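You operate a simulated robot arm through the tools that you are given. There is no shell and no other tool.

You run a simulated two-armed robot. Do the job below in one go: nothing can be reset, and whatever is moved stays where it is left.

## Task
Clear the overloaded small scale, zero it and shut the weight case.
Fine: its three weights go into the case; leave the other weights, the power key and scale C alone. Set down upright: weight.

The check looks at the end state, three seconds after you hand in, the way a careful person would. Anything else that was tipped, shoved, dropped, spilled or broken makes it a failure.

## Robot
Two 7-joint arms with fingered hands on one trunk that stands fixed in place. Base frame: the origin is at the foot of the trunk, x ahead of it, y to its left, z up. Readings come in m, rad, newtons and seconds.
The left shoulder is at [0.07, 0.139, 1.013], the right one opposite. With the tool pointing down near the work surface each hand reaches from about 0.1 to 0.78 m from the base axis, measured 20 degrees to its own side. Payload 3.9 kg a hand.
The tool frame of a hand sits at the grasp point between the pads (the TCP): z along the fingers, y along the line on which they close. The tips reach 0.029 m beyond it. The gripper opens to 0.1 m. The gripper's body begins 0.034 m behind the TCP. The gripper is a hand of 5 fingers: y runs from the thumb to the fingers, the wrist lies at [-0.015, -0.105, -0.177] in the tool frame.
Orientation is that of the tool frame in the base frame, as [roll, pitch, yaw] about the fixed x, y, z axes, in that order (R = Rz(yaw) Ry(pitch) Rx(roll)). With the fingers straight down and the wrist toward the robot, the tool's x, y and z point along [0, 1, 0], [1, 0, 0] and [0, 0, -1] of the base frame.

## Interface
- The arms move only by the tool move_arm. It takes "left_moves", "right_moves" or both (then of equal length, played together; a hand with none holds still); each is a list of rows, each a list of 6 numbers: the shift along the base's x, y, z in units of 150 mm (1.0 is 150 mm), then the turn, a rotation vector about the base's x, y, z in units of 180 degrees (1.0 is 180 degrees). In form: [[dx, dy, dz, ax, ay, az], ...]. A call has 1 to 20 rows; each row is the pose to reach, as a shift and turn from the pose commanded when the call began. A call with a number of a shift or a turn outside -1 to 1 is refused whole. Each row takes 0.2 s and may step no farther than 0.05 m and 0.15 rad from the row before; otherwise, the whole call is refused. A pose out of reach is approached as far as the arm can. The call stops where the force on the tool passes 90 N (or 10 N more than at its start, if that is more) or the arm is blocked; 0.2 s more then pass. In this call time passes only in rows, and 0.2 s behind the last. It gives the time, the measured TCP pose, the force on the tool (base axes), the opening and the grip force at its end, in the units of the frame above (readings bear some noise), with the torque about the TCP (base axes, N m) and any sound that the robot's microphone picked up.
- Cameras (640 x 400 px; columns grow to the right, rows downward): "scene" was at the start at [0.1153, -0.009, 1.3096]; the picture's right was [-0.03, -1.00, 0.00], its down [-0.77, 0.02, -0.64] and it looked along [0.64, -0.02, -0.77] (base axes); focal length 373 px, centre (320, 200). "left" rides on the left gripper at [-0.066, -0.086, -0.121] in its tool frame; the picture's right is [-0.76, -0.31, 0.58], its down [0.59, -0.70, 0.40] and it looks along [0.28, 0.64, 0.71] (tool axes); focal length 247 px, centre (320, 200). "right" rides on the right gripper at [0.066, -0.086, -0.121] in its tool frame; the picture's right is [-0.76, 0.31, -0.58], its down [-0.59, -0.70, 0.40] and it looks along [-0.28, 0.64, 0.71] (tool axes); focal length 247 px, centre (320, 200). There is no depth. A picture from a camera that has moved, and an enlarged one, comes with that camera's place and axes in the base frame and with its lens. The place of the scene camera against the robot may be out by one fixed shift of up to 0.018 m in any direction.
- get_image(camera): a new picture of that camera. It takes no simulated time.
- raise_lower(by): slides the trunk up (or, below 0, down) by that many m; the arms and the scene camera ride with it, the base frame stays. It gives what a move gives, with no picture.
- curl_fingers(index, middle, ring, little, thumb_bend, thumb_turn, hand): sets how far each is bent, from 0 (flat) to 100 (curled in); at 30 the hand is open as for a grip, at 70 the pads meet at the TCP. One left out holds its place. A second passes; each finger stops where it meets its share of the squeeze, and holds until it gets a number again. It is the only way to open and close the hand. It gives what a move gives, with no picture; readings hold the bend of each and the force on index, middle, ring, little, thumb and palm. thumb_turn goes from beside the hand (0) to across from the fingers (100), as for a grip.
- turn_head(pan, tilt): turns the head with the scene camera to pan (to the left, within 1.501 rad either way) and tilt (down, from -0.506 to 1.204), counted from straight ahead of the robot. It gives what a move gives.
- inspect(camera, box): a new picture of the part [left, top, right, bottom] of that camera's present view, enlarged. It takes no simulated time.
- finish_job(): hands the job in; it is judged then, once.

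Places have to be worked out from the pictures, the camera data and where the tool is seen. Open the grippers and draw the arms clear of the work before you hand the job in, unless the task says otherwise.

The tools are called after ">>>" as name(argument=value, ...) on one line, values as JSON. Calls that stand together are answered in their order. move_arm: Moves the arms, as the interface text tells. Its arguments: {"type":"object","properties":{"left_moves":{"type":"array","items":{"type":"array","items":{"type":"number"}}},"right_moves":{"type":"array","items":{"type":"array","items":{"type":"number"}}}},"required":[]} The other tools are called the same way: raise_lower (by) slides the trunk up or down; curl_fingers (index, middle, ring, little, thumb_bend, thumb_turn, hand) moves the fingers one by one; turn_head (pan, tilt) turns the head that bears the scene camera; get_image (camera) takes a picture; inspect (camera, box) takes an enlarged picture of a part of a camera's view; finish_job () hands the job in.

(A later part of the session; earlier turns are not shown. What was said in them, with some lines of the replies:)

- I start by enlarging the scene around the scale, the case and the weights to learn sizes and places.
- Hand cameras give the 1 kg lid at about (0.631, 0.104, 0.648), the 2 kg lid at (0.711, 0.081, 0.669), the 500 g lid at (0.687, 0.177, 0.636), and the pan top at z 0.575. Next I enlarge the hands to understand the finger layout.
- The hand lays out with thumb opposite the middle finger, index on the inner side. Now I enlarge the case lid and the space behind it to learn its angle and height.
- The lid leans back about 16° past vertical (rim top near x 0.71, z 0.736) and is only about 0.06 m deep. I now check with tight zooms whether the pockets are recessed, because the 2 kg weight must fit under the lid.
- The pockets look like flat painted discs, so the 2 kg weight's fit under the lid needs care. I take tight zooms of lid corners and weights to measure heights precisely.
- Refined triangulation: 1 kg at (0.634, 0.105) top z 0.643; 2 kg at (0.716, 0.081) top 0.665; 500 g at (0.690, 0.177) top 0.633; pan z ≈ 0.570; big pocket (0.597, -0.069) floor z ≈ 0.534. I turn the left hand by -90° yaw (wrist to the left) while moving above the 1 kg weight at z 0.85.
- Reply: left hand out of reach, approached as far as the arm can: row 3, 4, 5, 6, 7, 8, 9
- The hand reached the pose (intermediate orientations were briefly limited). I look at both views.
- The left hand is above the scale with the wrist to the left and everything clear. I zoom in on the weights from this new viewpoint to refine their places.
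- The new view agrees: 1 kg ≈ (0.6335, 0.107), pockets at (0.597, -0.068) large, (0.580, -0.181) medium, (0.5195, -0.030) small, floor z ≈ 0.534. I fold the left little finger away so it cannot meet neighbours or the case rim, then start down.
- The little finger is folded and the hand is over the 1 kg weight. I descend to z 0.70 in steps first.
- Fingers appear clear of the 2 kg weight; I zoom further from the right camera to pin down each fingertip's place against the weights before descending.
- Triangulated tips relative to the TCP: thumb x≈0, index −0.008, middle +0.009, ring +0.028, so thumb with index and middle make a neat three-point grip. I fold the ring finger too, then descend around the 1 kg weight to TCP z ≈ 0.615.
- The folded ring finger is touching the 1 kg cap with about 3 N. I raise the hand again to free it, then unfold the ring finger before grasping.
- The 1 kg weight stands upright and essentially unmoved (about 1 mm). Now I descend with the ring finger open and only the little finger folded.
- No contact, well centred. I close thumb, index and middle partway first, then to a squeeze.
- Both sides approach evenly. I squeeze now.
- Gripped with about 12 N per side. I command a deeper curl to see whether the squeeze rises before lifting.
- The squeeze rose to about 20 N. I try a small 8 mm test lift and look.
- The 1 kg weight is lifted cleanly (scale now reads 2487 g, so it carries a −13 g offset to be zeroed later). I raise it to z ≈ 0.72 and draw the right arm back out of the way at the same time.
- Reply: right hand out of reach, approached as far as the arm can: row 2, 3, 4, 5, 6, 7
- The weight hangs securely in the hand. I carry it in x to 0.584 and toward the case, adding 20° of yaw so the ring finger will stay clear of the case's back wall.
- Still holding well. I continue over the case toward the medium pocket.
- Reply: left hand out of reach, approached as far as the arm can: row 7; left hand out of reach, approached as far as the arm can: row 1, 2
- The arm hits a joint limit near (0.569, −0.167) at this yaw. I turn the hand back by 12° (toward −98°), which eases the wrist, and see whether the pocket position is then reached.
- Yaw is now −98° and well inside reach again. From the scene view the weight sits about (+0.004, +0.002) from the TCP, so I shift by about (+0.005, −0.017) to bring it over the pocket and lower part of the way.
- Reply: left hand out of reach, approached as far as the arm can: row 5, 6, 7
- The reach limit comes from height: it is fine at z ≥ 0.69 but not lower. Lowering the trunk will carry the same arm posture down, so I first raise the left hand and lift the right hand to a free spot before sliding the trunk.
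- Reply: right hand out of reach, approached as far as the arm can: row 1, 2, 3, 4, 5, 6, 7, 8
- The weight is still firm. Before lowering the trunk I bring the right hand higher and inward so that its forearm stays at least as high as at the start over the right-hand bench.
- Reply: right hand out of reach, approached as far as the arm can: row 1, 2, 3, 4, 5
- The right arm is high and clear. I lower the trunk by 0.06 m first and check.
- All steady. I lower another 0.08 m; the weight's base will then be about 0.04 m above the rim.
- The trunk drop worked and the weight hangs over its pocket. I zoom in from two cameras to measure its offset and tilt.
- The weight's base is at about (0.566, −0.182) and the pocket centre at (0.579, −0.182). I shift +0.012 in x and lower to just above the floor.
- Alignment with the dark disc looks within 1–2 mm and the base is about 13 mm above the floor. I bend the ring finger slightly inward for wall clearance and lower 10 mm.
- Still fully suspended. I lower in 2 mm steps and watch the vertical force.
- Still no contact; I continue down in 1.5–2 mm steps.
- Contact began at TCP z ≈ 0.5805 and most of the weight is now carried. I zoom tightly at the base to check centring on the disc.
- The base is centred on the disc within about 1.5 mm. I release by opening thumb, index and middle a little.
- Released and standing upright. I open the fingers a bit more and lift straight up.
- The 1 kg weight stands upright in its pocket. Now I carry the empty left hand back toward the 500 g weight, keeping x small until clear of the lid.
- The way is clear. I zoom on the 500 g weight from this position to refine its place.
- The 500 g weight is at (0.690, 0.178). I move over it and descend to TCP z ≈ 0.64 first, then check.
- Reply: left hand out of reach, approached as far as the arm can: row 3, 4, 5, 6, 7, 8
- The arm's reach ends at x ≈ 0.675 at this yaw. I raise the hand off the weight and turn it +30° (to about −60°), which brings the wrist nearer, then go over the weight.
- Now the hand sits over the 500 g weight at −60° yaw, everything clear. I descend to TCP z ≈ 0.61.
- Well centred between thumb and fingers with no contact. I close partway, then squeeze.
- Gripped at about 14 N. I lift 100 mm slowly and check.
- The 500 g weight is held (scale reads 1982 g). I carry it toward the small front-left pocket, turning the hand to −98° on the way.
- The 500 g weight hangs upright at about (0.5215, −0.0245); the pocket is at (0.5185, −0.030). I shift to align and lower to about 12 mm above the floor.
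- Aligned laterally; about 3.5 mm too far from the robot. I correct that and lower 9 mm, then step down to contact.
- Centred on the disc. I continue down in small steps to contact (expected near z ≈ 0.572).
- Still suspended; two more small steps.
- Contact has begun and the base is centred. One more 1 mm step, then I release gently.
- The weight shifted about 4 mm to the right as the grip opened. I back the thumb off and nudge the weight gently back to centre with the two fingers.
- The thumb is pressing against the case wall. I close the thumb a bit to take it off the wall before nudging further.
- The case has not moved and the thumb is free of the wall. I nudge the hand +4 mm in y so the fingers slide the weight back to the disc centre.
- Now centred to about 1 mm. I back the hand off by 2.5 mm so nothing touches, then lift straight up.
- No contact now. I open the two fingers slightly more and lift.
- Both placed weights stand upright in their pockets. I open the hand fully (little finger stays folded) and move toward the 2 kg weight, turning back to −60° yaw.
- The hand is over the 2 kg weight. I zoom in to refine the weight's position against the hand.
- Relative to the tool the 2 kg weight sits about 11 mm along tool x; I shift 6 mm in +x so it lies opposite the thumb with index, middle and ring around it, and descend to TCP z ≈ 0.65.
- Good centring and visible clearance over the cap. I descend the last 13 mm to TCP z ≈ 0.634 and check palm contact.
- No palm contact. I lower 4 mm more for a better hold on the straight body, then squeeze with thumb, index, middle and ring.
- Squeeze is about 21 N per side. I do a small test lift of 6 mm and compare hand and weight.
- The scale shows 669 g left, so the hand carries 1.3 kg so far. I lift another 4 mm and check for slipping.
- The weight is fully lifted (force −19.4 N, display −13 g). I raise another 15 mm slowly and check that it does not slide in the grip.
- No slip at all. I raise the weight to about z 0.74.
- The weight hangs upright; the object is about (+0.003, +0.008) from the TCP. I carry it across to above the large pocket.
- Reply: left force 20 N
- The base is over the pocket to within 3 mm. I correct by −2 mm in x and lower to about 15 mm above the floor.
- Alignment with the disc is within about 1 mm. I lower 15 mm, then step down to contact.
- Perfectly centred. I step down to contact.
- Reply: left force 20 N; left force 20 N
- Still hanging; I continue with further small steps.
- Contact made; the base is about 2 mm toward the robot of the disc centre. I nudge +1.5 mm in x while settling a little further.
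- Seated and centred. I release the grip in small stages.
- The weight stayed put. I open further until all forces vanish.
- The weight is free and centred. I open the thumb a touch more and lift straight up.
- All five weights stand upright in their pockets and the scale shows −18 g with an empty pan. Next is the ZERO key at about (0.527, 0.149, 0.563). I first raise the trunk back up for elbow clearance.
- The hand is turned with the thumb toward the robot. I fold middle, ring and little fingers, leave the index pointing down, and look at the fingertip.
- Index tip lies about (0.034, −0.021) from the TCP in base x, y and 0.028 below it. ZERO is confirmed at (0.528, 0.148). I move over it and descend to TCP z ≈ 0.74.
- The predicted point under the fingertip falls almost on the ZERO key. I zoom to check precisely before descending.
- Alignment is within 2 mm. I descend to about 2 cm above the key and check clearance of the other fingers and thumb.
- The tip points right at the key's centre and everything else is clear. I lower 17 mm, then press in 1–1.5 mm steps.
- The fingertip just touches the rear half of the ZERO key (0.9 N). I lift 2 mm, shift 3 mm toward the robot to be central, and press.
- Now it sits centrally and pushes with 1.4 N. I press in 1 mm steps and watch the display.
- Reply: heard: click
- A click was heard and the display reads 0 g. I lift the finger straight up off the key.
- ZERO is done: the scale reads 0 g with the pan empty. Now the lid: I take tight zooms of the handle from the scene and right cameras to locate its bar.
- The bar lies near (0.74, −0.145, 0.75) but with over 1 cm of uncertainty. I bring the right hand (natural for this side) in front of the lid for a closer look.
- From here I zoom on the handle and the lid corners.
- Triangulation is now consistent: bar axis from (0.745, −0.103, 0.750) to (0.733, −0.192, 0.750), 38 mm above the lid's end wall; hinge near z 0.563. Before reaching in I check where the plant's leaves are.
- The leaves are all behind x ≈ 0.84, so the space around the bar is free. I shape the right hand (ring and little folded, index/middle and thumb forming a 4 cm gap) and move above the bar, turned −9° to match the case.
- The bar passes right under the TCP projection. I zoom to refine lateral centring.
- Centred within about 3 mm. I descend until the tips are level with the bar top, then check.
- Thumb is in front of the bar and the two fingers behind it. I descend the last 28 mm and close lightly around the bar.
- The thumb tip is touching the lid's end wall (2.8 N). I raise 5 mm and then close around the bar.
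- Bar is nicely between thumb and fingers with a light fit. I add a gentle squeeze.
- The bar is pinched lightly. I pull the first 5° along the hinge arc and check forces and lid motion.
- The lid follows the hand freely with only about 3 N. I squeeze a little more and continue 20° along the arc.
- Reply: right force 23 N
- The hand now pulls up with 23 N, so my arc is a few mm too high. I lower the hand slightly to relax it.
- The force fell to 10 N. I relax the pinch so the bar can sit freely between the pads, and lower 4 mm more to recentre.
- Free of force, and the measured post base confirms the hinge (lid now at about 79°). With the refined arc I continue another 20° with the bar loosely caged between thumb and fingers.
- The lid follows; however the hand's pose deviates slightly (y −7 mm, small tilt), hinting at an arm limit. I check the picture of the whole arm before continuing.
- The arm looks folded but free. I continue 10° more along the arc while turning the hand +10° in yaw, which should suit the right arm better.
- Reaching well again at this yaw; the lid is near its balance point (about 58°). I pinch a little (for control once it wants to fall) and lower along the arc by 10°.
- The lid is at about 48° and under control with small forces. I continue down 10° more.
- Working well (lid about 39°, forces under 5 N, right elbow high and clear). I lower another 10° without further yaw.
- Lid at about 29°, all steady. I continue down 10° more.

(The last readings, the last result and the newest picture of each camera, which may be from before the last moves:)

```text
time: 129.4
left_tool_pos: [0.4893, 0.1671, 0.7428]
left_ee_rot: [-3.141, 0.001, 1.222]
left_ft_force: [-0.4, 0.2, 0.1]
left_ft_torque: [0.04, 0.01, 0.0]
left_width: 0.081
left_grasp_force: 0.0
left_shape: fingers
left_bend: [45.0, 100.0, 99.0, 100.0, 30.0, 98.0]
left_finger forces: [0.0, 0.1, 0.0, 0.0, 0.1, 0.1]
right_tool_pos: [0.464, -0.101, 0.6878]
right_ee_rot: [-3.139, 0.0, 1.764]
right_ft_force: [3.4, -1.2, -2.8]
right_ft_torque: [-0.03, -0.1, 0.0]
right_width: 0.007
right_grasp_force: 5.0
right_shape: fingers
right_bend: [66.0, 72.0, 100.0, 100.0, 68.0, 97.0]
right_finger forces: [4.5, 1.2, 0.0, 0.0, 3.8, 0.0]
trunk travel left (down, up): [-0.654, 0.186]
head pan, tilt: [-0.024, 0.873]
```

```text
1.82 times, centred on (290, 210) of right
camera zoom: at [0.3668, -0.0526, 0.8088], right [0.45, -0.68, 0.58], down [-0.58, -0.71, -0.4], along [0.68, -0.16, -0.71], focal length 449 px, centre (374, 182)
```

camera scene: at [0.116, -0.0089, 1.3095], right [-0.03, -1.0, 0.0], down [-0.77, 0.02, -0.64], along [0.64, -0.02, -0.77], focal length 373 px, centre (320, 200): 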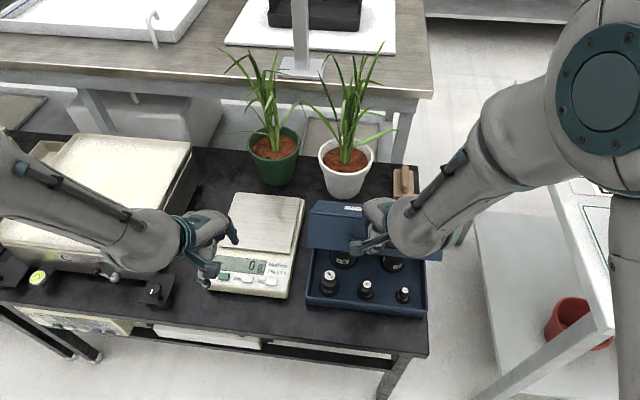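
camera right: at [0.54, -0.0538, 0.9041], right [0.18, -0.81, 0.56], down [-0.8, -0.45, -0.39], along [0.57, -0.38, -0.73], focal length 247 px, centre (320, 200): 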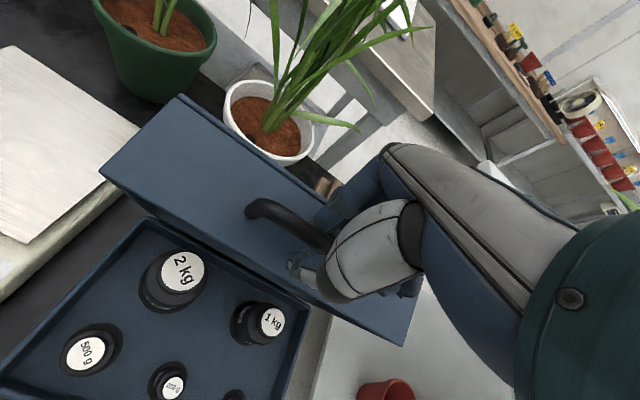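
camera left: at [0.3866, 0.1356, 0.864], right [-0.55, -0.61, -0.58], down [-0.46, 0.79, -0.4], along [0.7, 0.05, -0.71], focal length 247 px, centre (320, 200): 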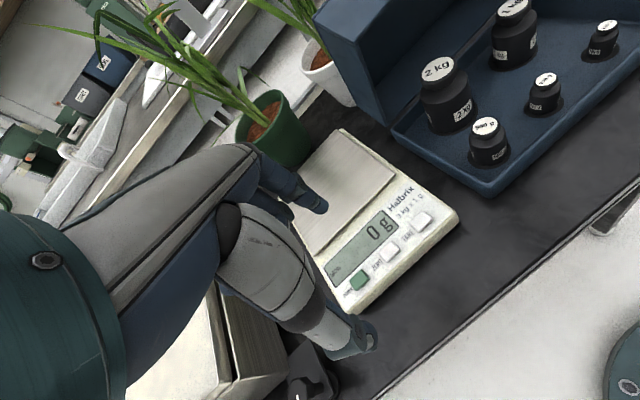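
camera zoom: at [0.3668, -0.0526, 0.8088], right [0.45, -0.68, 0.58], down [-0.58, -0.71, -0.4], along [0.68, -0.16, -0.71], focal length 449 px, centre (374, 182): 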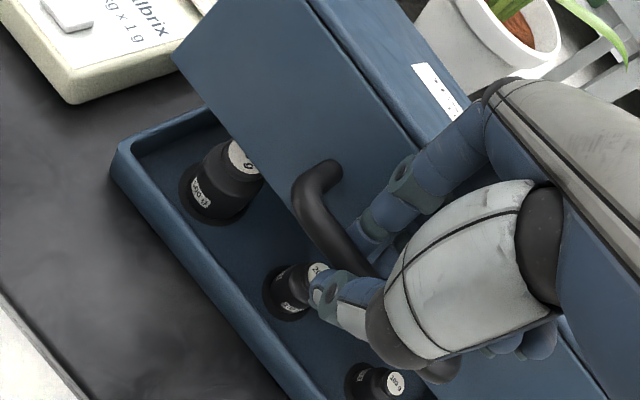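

Lid at about 19°. I continue, watching forces; the thumb is already moving out in front of the tray.

>>> move_arm(right_moves=[[-0.0316, 0.005, -0.0533, 0, 0, 0], [-0.0606, 0.0096, -0.1087, 0, 0, 0], [-0.0876, 0.0138, -0.1647, 0, 0, 0], [-0.112, 0.0177, -0.222, 0, 0, 0]])

>>> inspect(camera="scene", box=[290, 160, 460, 320])

>>> inspect(camera="right", box=[180, 100, 400, 320])

>>> get_image(camera="left")

```text
time: 130.4
left_tool_pos: [0.4888, 0.168, 0.7446]
left_ee_rot: [3.141, 0.001, 1.224]
left_ft_force: [-0.2, -0.2, 0.1]
left_ft_torque: [0.02, 0.01, 0.01]
left_width: 0.0812
left_grasp_force: 0.1
left_shape: fingers
left_bend: [45.0, 100.0, 99.0, 100.0, 30.0, 98.0]
left_finger forces: [0.0, 0.0, 0.0, 0.0, 0.1, 0.0]
right_tool_pos: [0.4439, -0.0988, 0.6555]
right_ee_rot: [-3.141, 0.0, 1.764]
right_ft_force: [-11.9, -2.5, 10.7]
right_ft_torque: [-0.35, -1.22, -0.01]
right_width: 0.0093
right_grasp_force: 23.5
right_shape: fingers
right_bend: [64.0, 70.0, 100.0, 100.0, 69.0, 97.0]
right_finger forces: [5.6, 39.0, 0.0, 0.0, 2.3, 0.0]
trunk travel left (down, up): [-0.654, 0.186]
head pan, tilt: [-0.024, 0.873]
```

```text
2.50 times, centred on (375, 240) of scene
camera zoom: at [0.1124, -0.009, 1.31], right [-0.03, -1.0, 0.0], down [-0.76, 0.02, -0.64], along [0.64, -0.02, -0.76], focal length 932 px, centre (182, 100)
```

zoom: 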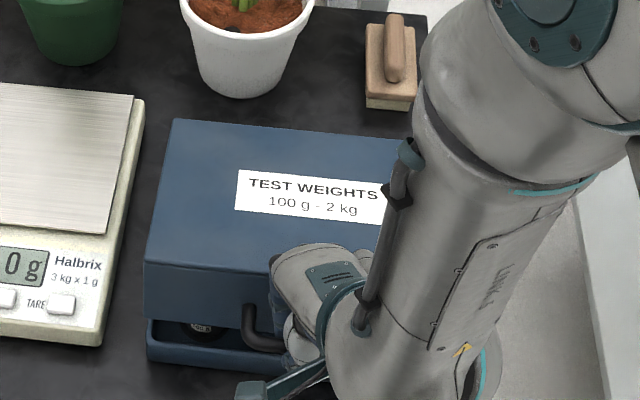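

```text
1.82 times, centred on (290, 210) of right
camera zoom: at [0.3463, -0.0491, 0.7763], right [0.45, -0.68, 0.58], down [-0.58, -0.71, -0.4], along [0.68, -0.15, -0.71], focal length 449 px, centre (374, 182)
```

zoom: 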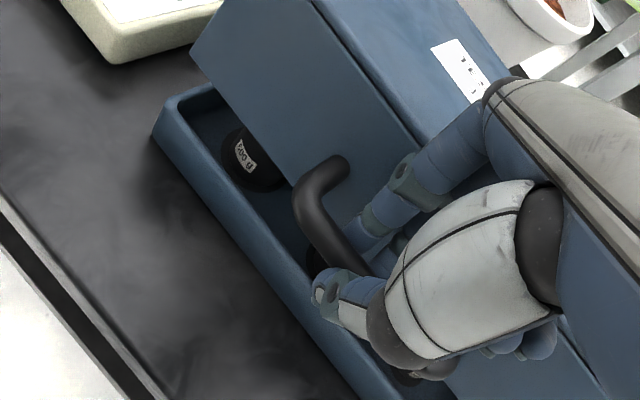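

```text
taken
camera left: at [0.385, 0.1356, 0.865], right [-0.55, -0.61, -0.58], down [-0.46, 0.79, -0.4], along [0.7, 0.05, -0.71], focal length 247 px, centre (320, 200)
```

left: 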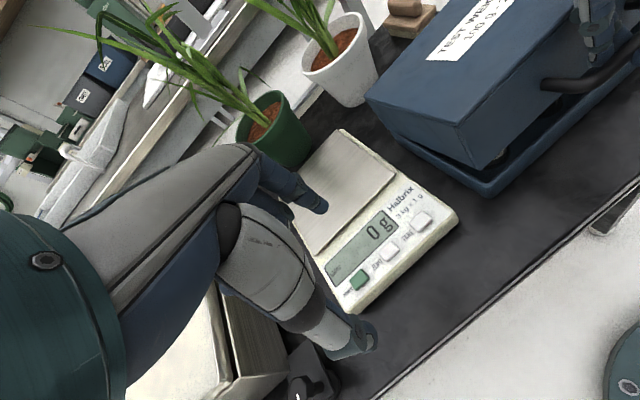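

The middle finger is pressing on the lid's edge (39 N). I immediately back off a few mm toward the robot and up.

>>> move_arm(right_moves=[[-0.02, 0.003, 0.02, 0, 0, 0], [-0.04, 0.006, 0.04, 0, 0, 0]])

>>> inspect(camera="right", box=[230, 130, 370, 270])

>>> inspect(camera="scene", box=[290, 160, 460, 320])

```text
time: 131.0
left_tool_pos: [0.4906, 0.1678, 0.7425]
left_ee_rot: [-3.14, 0.001, 1.222]
left_ft_force: [-0.1, -0.5, 0.8]
left_ft_torque: [-0.02, 0.01, 0.02]
left_width: 0.0808
left_grasp_force: 0.1
left_shape: fingers
left_bend: [45.0, 100.0, 99.0, 100.0, 30.0, 98.0]
left_finger forces: [0.0, 0.0, 0.1, 0.0, 0.1, 0.0]
right_tool_pos: [0.4432, -0.0988, 0.659]
right_ee_rot: [3.142, -0.001, 1.762]
right_ft_force: [8.7, -7.7, -3.7]
right_ft_torque: [-0.24, -0.33, -0.09]
right_width: 0.0097
right_grasp_force: 11.0
right_shape: fingers
right_bend: [62.0, 68.0, 100.0, 100.0, 70.0, 97.0]
right_finger forces: [9.7, 12.1, 0.0, 0.0, 0.7, 0.0]
trunk travel left (down, up): [-0.654, 0.186]
head pan, tilt: [-0.024, 0.873]
```

```text
2.86 times, centred on (300, 200) of right
camera zoom: at [0.3448, -0.0492, 0.7807], right [0.44, -0.69, 0.58], down [-0.58, -0.71, -0.4], along [0.68, -0.16, -0.71], focal length 706 px, centre (377, 200)
```

zoom: 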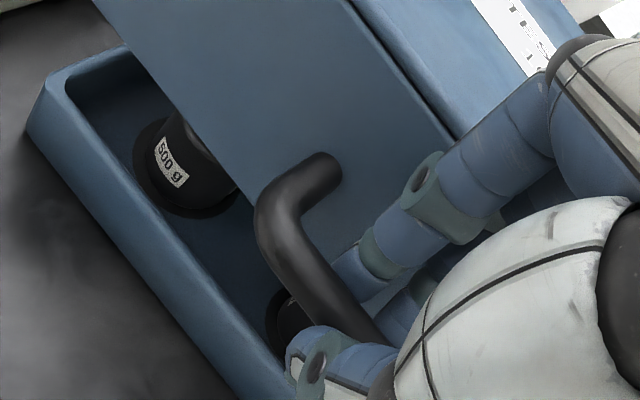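

```text
2.50 times, centred on (375, 240) of scene
camera zoom: at [0.1169, -0.0102, 1.3092], right [-0.03, -1.0, 0.0], down [-0.77, 0.02, -0.64], along [0.64, -0.02, -0.77], focal length 932 px, centre (182, 100)
```

zoom: 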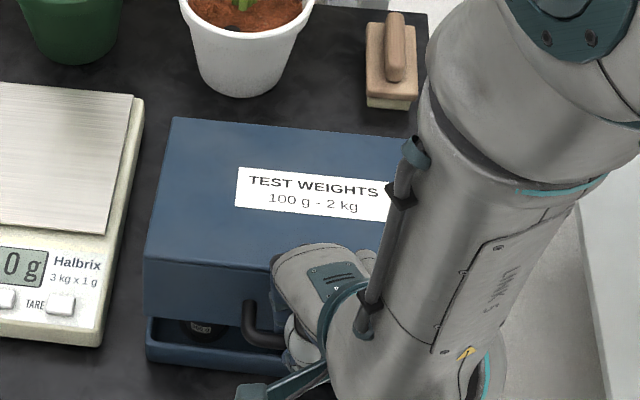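

The fingers are wedged between bar and lid edge because they lean outward. I tilt the hand by −10° about the lateral axis (palm toward the robot) so that the fingers stand parallel to the lid's front wall.

>>> move_arm(right_moves=[[0.005, 0, 0, 0.0, -0.028, 0], [0.01, 0, 0, 0.0, -0.056, 0]])

>>> inspect(camera="right", box=[230, 130, 370, 270])

>>> inspect(camera="scene", box=[290, 160, 460, 320])

```text
time: 131.6
left_tool_pos: [0.4886, 0.1679, 0.7433]
left_ee_rot: [3.142, 0.001, 1.222]
left_ft_force: [0.0, -0.1, 0.9]
left_ft_torque: [0.0, -0.03, -0.04]
left_width: 0.0806
left_grasp_force: 0.1
left_shape: fingers
left_bend: [45.0, 100.0, 99.0, 100.0, 30.0, 98.0]
left_finger forces: [0.1, 0.1, 0.0, 0.0, 0.0, 0.0]
right_tool_pos: [0.4388, -0.0948, 0.661]
right_ee_rot: [2.971, 0.033, 1.763]
right_ft_force: [0.3, -0.2, 0.2]
right_ft_torque: [-0.03, -0.01, -0.03]
right_width: 0.0
right_grasp_force: 0.0
right_shape: fingers
right_bend: [72.0, 72.0, 100.0, 100.0, 70.0, 97.0]
right_finger forces: [0.2, 0.1, 0.0, 0.0, 0.1, 0.0]
trunk travel left (down, up): [-0.654, 0.186]
head pan, tilt: [-0.024, 0.873]
```

```text
2.86 times, centred on (300, 200) of right
camera zoom: at [0.323, -0.0476, 0.7629], right [0.34, -0.68, 0.65], down [-0.5, -0.71, -0.49], along [0.8, -0.15, -0.58], focal length 706 px, centre (377, 200)
```

zoom: 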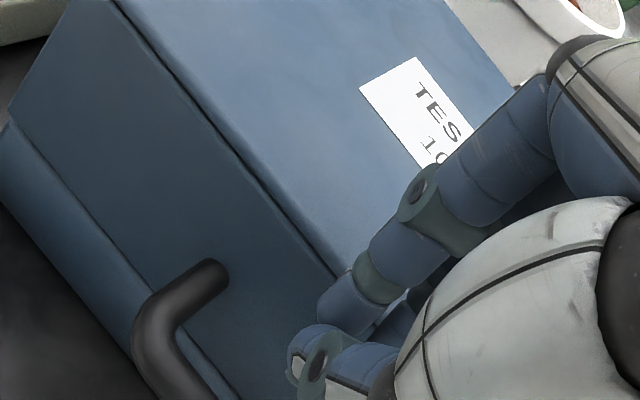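

```text
2.50 times, centred on (375, 240) of scene
camera zoom: at [0.1146, -0.0085, 1.3098], right [-0.02, -1.0, 0.0], down [-0.77, 0.02, -0.64], along [0.64, -0.02, -0.77], focal length 932 px, centre (182, 100)
```

zoom: 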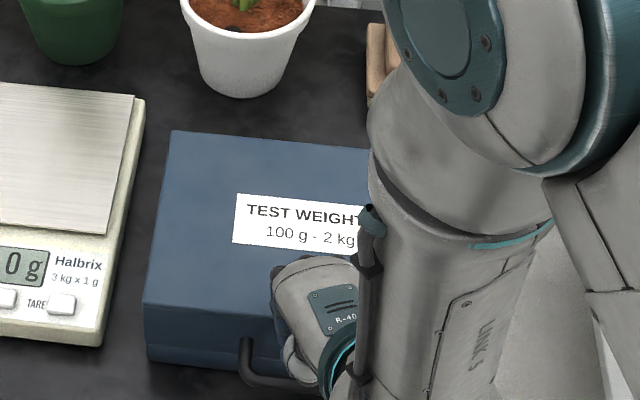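

The bar slipped free and the lid settled shut by itself; hand forces are zero. I lift the right hand clear and inspect the closed case.

>>> move_arm(right_moves=[[-0.02, 0, 0.1, 0, 0, 0], [-0.03, 0, 0.22, 0, 0, 0], [-0.03, 0, 0.36, 0, 0.02, 0], [-0.03, 0, 0.52, 0, 0.04, 0], [-0.03, -0.05, 0.68, 0, 0.056, 0], [-0.03, -0.15, 0.84, 0, 0.056, 0], [-0.03, -0.3, 1.0, 0, 0.056, 0]])

>>> get_image(camera="scene")

>>> get_image(camera="right")

>>> get_image(camera="left")

```text
time: 133.2
left_tool_pos: [0.4889, 0.1666, 0.7434]
left_ee_rot: [3.14, -0.002, 1.221]
left_ft_force: [0.0, -0.2, -1.0]
left_ft_torque: [0.03, -0.03, 0.01]
left_width: 0.0808
left_grasp_force: 0.0
left_shape: fingers
left_bend: [45.0, 100.0, 99.0, 100.0, 30.0, 98.0]
left_finger forces: [0.0, 0.0, 0.0, 0.0, 0.1, 0.1]
right_tool_pos: [0.437, -0.1437, 0.8084]
right_ee_rot: [-3.141, -0.002, 1.763]
right_ft_force: [-0.1, -0.1, -0.3]
right_ft_torque: [-0.01, -0.01, -0.01]
right_width: 0.0001
right_grasp_force: 0.1
right_shape: fingers
right_bend: [72.0, 72.0, 100.0, 100.0, 70.0, 97.0]
right_finger forces: [0.1, 0.0, 0.0, 0.1, 0.0, 0.0]
trunk travel left (down, up): [-0.654, 0.186]
head pan, tilt: [-0.024, 0.873]
```

```text
taken
camera scene: at [0.1145, -0.01, 1.3097], right [-0.03, -1.0, 0.0], down [-0.77, 0.02, -0.64], along [0.64, -0.02, -0.77], focal length 373 px, centre (320, 200)
```

scene: 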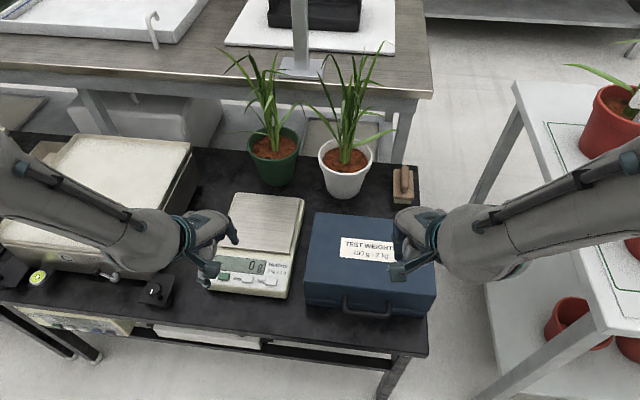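

```text
taken
camera right: at [0.3399, -0.0954, 0.9309], right [0.45, -0.68, 0.58], down [-0.58, -0.71, -0.4], along [0.68, -0.15, -0.71], focal length 247 px, centre (320, 200)
```

right: 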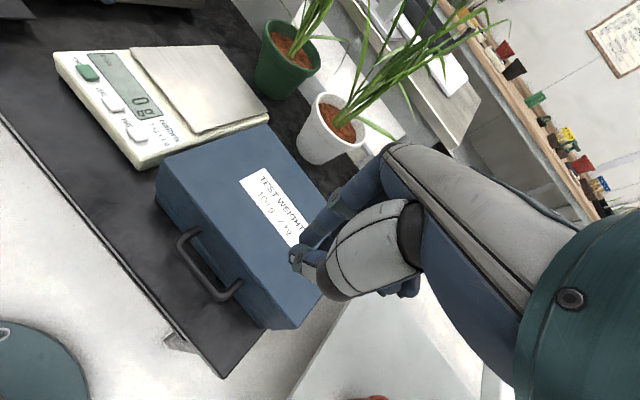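

```text
taken
camera left: at [0.3863, 0.135, 0.8643], right [-0.55, -0.61, -0.58], down [-0.46, 0.79, -0.4], along [0.7, 0.05, -0.71], focal length 247 px, centre (320, 200)
```

left: 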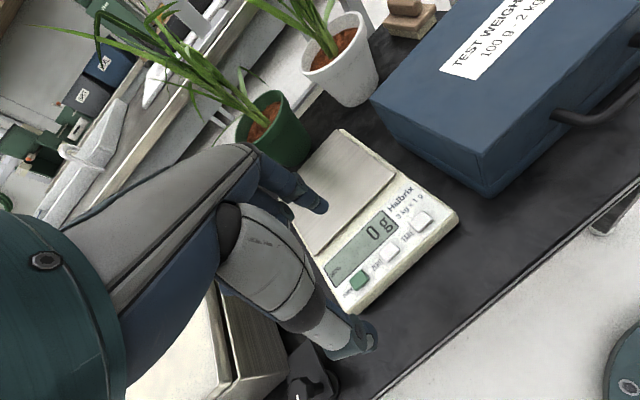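

The lid looks shut. I zoom on the seam between lid and tray from several cameras to verify it is fully closed and the case has not shifted.

>>> inspect(camera="left", box=[350, 60, 560, 210])

>>> inspect(camera="right", box=[140, 110, 340, 340])

>>> inspect(camera="scene", box=[290, 200, 450, 330])

```text
2.67 times, centred on (455, 135) of left
camera zoom: at [0.3863, 0.135, 0.8643], right [-0.55, -0.61, -0.58], down [-0.46, 0.79, -0.4], along [0.7, 0.05, -0.71], focal length 659 px, centre (-40, 373)
```

zoom: 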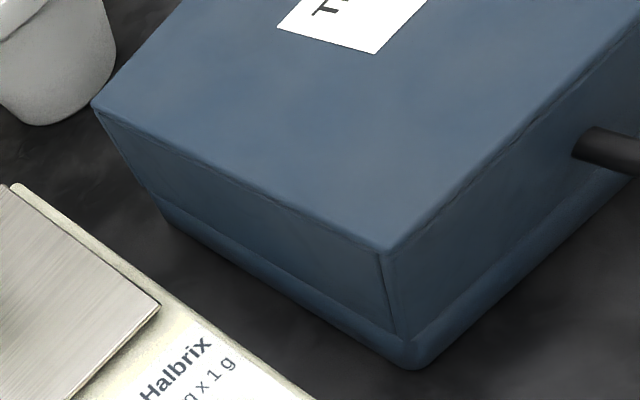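

```text
1.74 times, centred on (240, 225) of right
camera zoom: at [0.3399, -0.0954, 0.9309], right [0.45, -0.68, 0.58], down [-0.58, -0.71, -0.4], along [0.68, -0.15, -0.71], focal length 430 px, centre (459, 156)
```

zoom: 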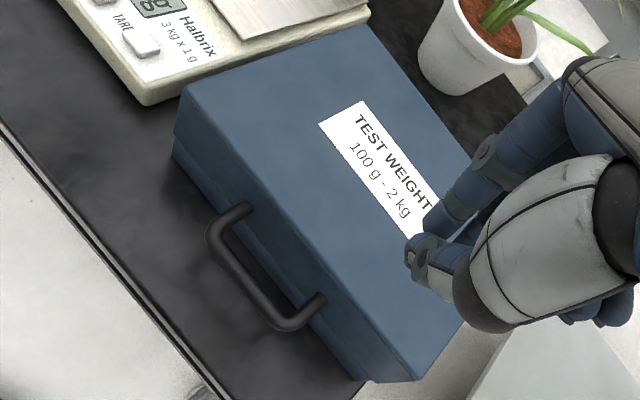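

```text
3.08 times, centred on (370, 265) of scene
camera zoom: at [0.1145, -0.01, 1.3097], right [-0.03, -1.0, 0.0], down [-0.77, 0.02, -0.64], along [0.64, -0.02, -0.77], focal length 1148 px, centre (166, 0)
```

zoom: 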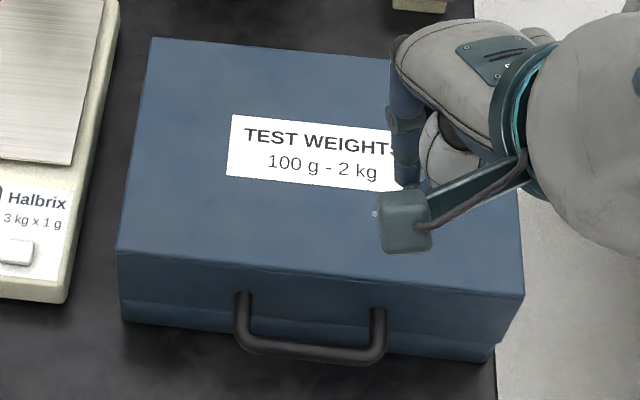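

Lid top is level at z ≈ 0.63 front and back, the seam is even and the case corners sit where they were. I now open both hands and draw the arms up and away.

>>> move_arm(left_moves=[[0, 0, 0.15, 0, 0, 0], [0, 0, 0.32, 0, 0, 0], [0, 0, 0.5, 0, 0, 0], [0, 0.05, 0.68, 0, 0, 0.02], [0, 0.12, 0.84, 0, 0, 0.05], [0, 0.2, 1.0, 0, 0, 0.08]], right_moves=[[0, 0, 0.13, 0, 0, 0], [0.05, -0.05, 0.27, 0, 0, -0.01], [0.14, -0.14, 0.41, 0, 0, -0.02], [0.25, -0.26, 0.55, 0, 0, -0.035], [0.38, -0.4, 0.68, 0, 0, -0.05], [0.53, -0.55, 0.8, 0, 0, -0.061]])

>>> curl_fingers(hand="left", index=30, middle=30, ring=30, little=30, thumb_bend=30)

>>> curl_fingers(hand="right", index=30, middle=30, ring=30, little=30, thumb_bend=30)

>>> get_image(camera="scene")

>>> get_image(camera="left")

>>> get_image(camera="right")

```text
time: 134.6
left_tool_pos: [0.4908, 0.1859, 0.8699]
left_ee_rot: [-3.14, 0.0, 1.382]
left_ft_force: [0.8, -1.1, 0.0]
left_ft_torque: [0.02, 0.0, -0.04]
left_width: 0.0809
left_grasp_force: 0.1
left_shape: fingers
left_bend: [45.0, 100.0, 99.0, 100.0, 30.0, 98.0]
left_finger forces: [0.0, 0.0, 0.0, 0.0, 0.0, 0.0]
left hand out of reach, approached as far as the arm can: row 6
right_tool_pos: [0.5176, -0.227, 0.9321]
right_ee_rot: [-3.139, -0.002, 1.573]
right_ft_force: [0.7, -0.5, 0.2]
right_ft_torque: [-0.02, 0.01, 0.04]
right_width: 0.0
right_grasp_force: 0.0
right_shape: fingers
right_bend: [72.0, 72.0, 100.0, 100.0, 70.0, 97.0]
right_finger forces: [0.1, 0.0, 0.0, 0.0, 0.0, 0.1]
right hand out of reach, approached as far as the arm can: row 2, 3
trunk travel left (down, up): [-0.654, 0.186]
head pan, tilt: [-0.024, 0.873]
```

```text
time: 135.6
left_tool_pos: [0.4911, 0.1858, 0.8685]
left_ee_rot: [-3.141, 0.001, 1.379]
left_ft_force: [0.7, 0.0, -0.5]
left_ft_torque: [0.03, 0.02, 0.0]
left_width: 0.0985
left_grasp_force: 0.0
left_shape: fingers
left_bend: [30.0, 30.0, 30.0, 30.0, 30.0, 98.0]
left_finger forces: [0.0, 0.0, 0.0, 0.0, 0.1, 0.0]
right_tool_pos: [0.5158, -0.2261, 0.933]
right_ee_rot: [-3.139, 0.001, 1.574]
right_ft_force: [0.4, 0.3, 0.6]
right_ft_torque: [0.0, 0.0, 0.03]
right_width: 0.0
right_grasp_force: 0.0
right_shape: fingers
right_bend: [72.0, 72.0, 100.0, 100.0, 70.0, 97.0]
right_finger forces: [0.1, 0.0, 0.1, 0.0, 0.1, 0.1]
trunk travel left (down, up): [-0.654, 0.186]
head pan, tilt: [-0.024, 0.873]
```

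```text
time: 136.6
left_tool_pos: [0.4916, 0.1862, 0.8686]
left_ee_rot: [3.141, 0.001, 1.377]
left_ft_force: [0.0, -0.1, -0.2]
left_ft_torque: [-0.02, -0.02, 0.02]
left_width: 0.0985
left_grasp_force: 0.1
left_shape: fingers
left_bend: [30.0, 30.0, 30.0, 30.0, 30.0, 98.0]
left_finger forces: [0.0, 0.1, 0.1, 0.0, 0.0, 0.1]
right_tool_pos: [0.5164, -0.2263, 0.9323]
right_ee_rot: [-3.139, 0.0, 1.572]
right_ft_force: [0.0, 0.2, 0.1]
right_ft_torque: [0.01, -0.03, 0.0]
right_width: 0.0985
right_grasp_force: 0.0
right_shape: fingers
right_bend: [30.0, 30.0, 30.0, 30.0, 30.0, 97.0]
right_finger forces: [0.0, 0.1, 0.1, 0.1, 0.1, 0.1]
trunk travel left (down, up): [-0.654, 0.186]
head pan, tilt: [-0.024, 0.873]
```

```text
taken
camera scene: at [0.1153, -0.009, 1.3096], right [-0.03, -1.0, 0.0], down [-0.77, 0.02, -0.64], along [0.64, -0.02, -0.77], focal length 373 px, centre (320, 200)
```

scene: 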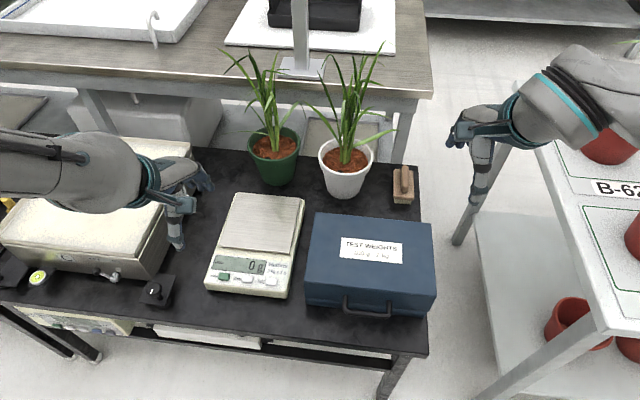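

```text
taken
camera left: at [0.3939, 0.138, 0.9898], right [-0.45, -0.68, -0.58], down [-0.58, 0.71, -0.4], along [0.68, 0.16, -0.71], focal length 247 px, centre (320, 200)
```

left: 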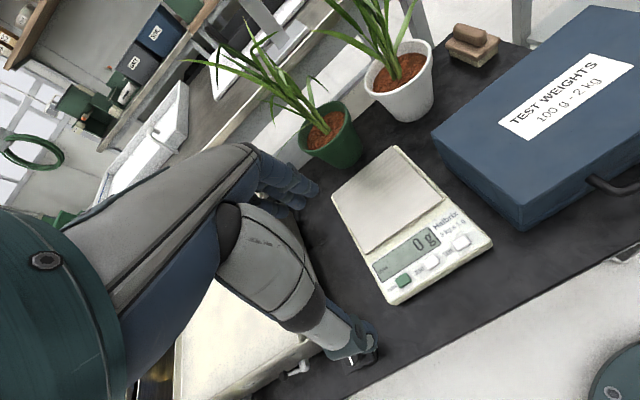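

```text
taken
camera right: at [0.4304, -0.1602, 1.0537], right [0.31, -0.76, 0.58], down [-0.7, -0.59, -0.4], along [0.64, -0.28, -0.71], focal length 247 px, centre (320, 200)
```

right: 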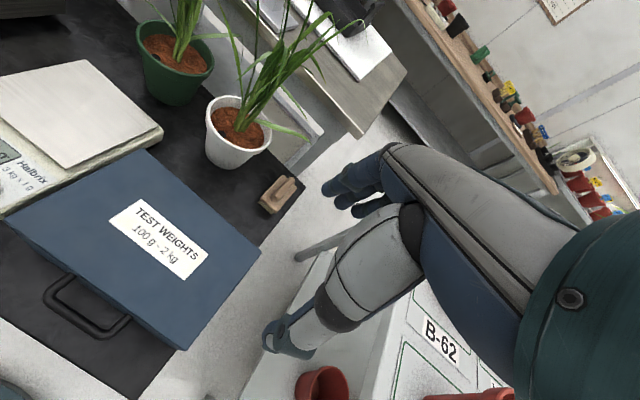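

Both hands are open; the scale reads 0 g and the case is shut. I bring the left hand back to its starting pose, well clear, and make a last close check.

>>> move_arm(left_moves=[[0.05, 0.05, 0.1, 0, 0, 0.012], [0.12, 0.12, 0.2, 0, 0, 0.025], [0.2, 0.2, 0.3, 0, 0, 0.04], [0.29, 0.29, 0.38, 0, 0, 0.052], [0.375, 0.38, 0.413, 0, 0, 0.0617]])

>>> get_image(camera="scene")

>>> inspect(camera="scene", box=[190, 190, 320, 310])

>>> inspect(camera="scene", box=[290, 200, 450, 330])

>>> inspect(camera="left", box=[420, 0, 640, 240])

```text
time: 137.8
left_tool_pos: [0.5479, 0.2433, 0.9314]
left_ee_rot: [3.141, 0.001, 1.573]
left_ft_force: [-0.3, 0.1, -0.1]
left_ft_torque: [-0.01, 0.02, 0.04]
left_width: 0.0984
left_grasp_force: 0.1
left_shape: fingers
left_bend: [30.0, 30.0, 30.0, 30.0, 30.0, 98.0]
left_finger forces: [0.1, 0.0, 0.0, 0.0, 0.0, 0.1]
left hand out of reach, approached as far as the arm can: row 1, 2
right_tool_pos: [0.5175, -0.2257, 0.9317]
right_ee_rot: [-3.14, -0.001, 1.572]
right_ft_force: [-0.1, -0.7, 0.0]
right_ft_torque: [-0.01, -0.01, 0.01]
right_width: 0.0981
right_grasp_force: 0.0
right_shape: fingers
right_bend: [30.0, 30.0, 30.0, 30.0, 30.0, 97.0]
right_finger forces: [0.1, 0.0, 0.0, 0.1, 0.1, 0.1]
trunk travel left (down, up): [-0.654, 0.186]
head pan, tilt: [-0.024, 0.873]
```

```text
taken
camera scene: at [0.1157, -0.0086, 1.3095], right [-0.02, -1.0, 0.0], down [-0.77, 0.02, -0.64], along [0.64, -0.02, -0.77], focal length 373 px, centre (320, 200)
```

scene: 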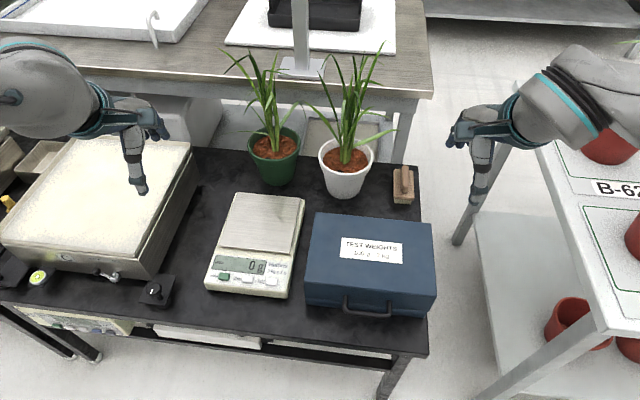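

```text
3.33 times, centred on (255, 250) of scene
camera zoom: at [0.1157, -0.0086, 1.3095], right [-0.02, -1.0, 0.0], down [-0.77, 0.02, -0.64], along [0.64, -0.02, -0.77], focal length 1243 px, centre (537, 33)
```

zoom: 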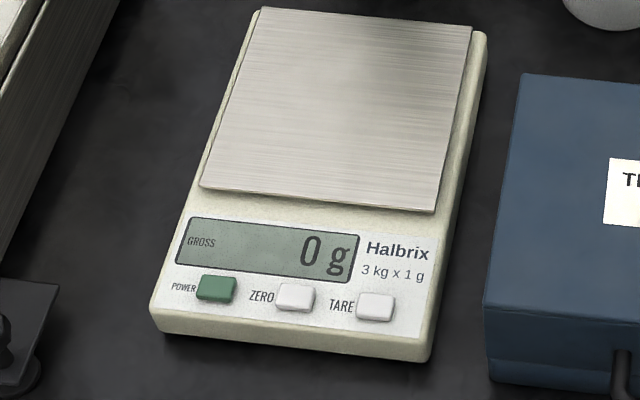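

```text
3.08 times, centred on (370, 265) of scene
camera zoom: at [0.1157, -0.0086, 1.3095], right [-0.02, -1.0, 0.0], down [-0.77, 0.02, -0.64], along [0.64, -0.02, -0.77], focal length 1148 px, centre (166, 0)
```

zoom: 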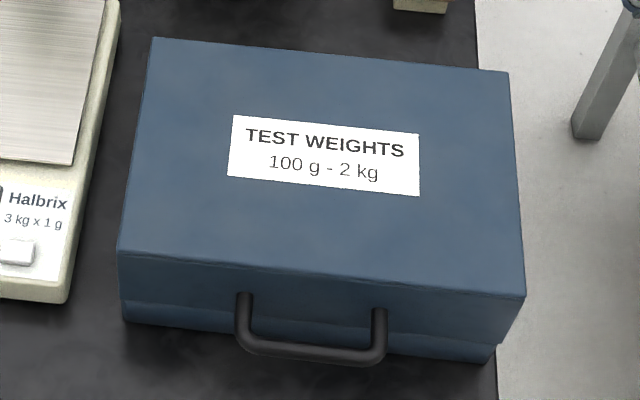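

```text
1.67 times, centred on (530, 120) of left
camera zoom: at [0.4622, 0.1788, 1.0515], right [-0.3, -0.76, -0.58], down [-0.7, 0.59, -0.4], along [0.64, 0.28, -0.71], focal length 412 px, centre (-30, 333)
```

zoom: 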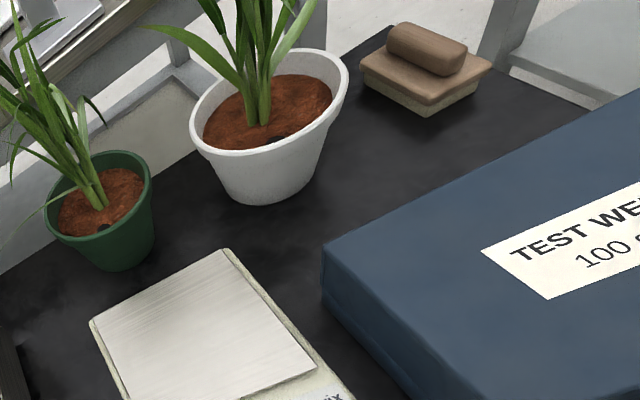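

Final state: pan empty, display 0 g, case shut and level with its five weights inside, nothing else moved, both hands open and clear. I hand the job in.

>>> finish_job()

```text
The job is handed in.
```

The small scale is empty and reads 0 g. Its three weights are in the case and the case is shut.

- **Weights:** The 2 kg, 1 kg and 500 g weights each stand upright on their own marked spot. I could see them until the lid came down. The 200 g and 100 g weights were not touched.
- **Scale:** It read −18 g once empty. I pressed ZERO once, and it clicked and went to 0 g. Neither POWER nor TARE was pressed, and scale C was left alone.
- **Lid:** I lowered it by its handle. The handle slipped from the grip for roughly the last 10°, so the lid dropped shut by itself. The lid now sits level, and the case is where it started.
- **Contacts along the way:**
  - While I was centring the 500 g weight, the thumb pressed against the case wall with about 9 N.
  - While I was closing the lid, a finger pressed on its edge with about 39 N. I saw nothing shift either time.

Both hands are open and drawn clear.
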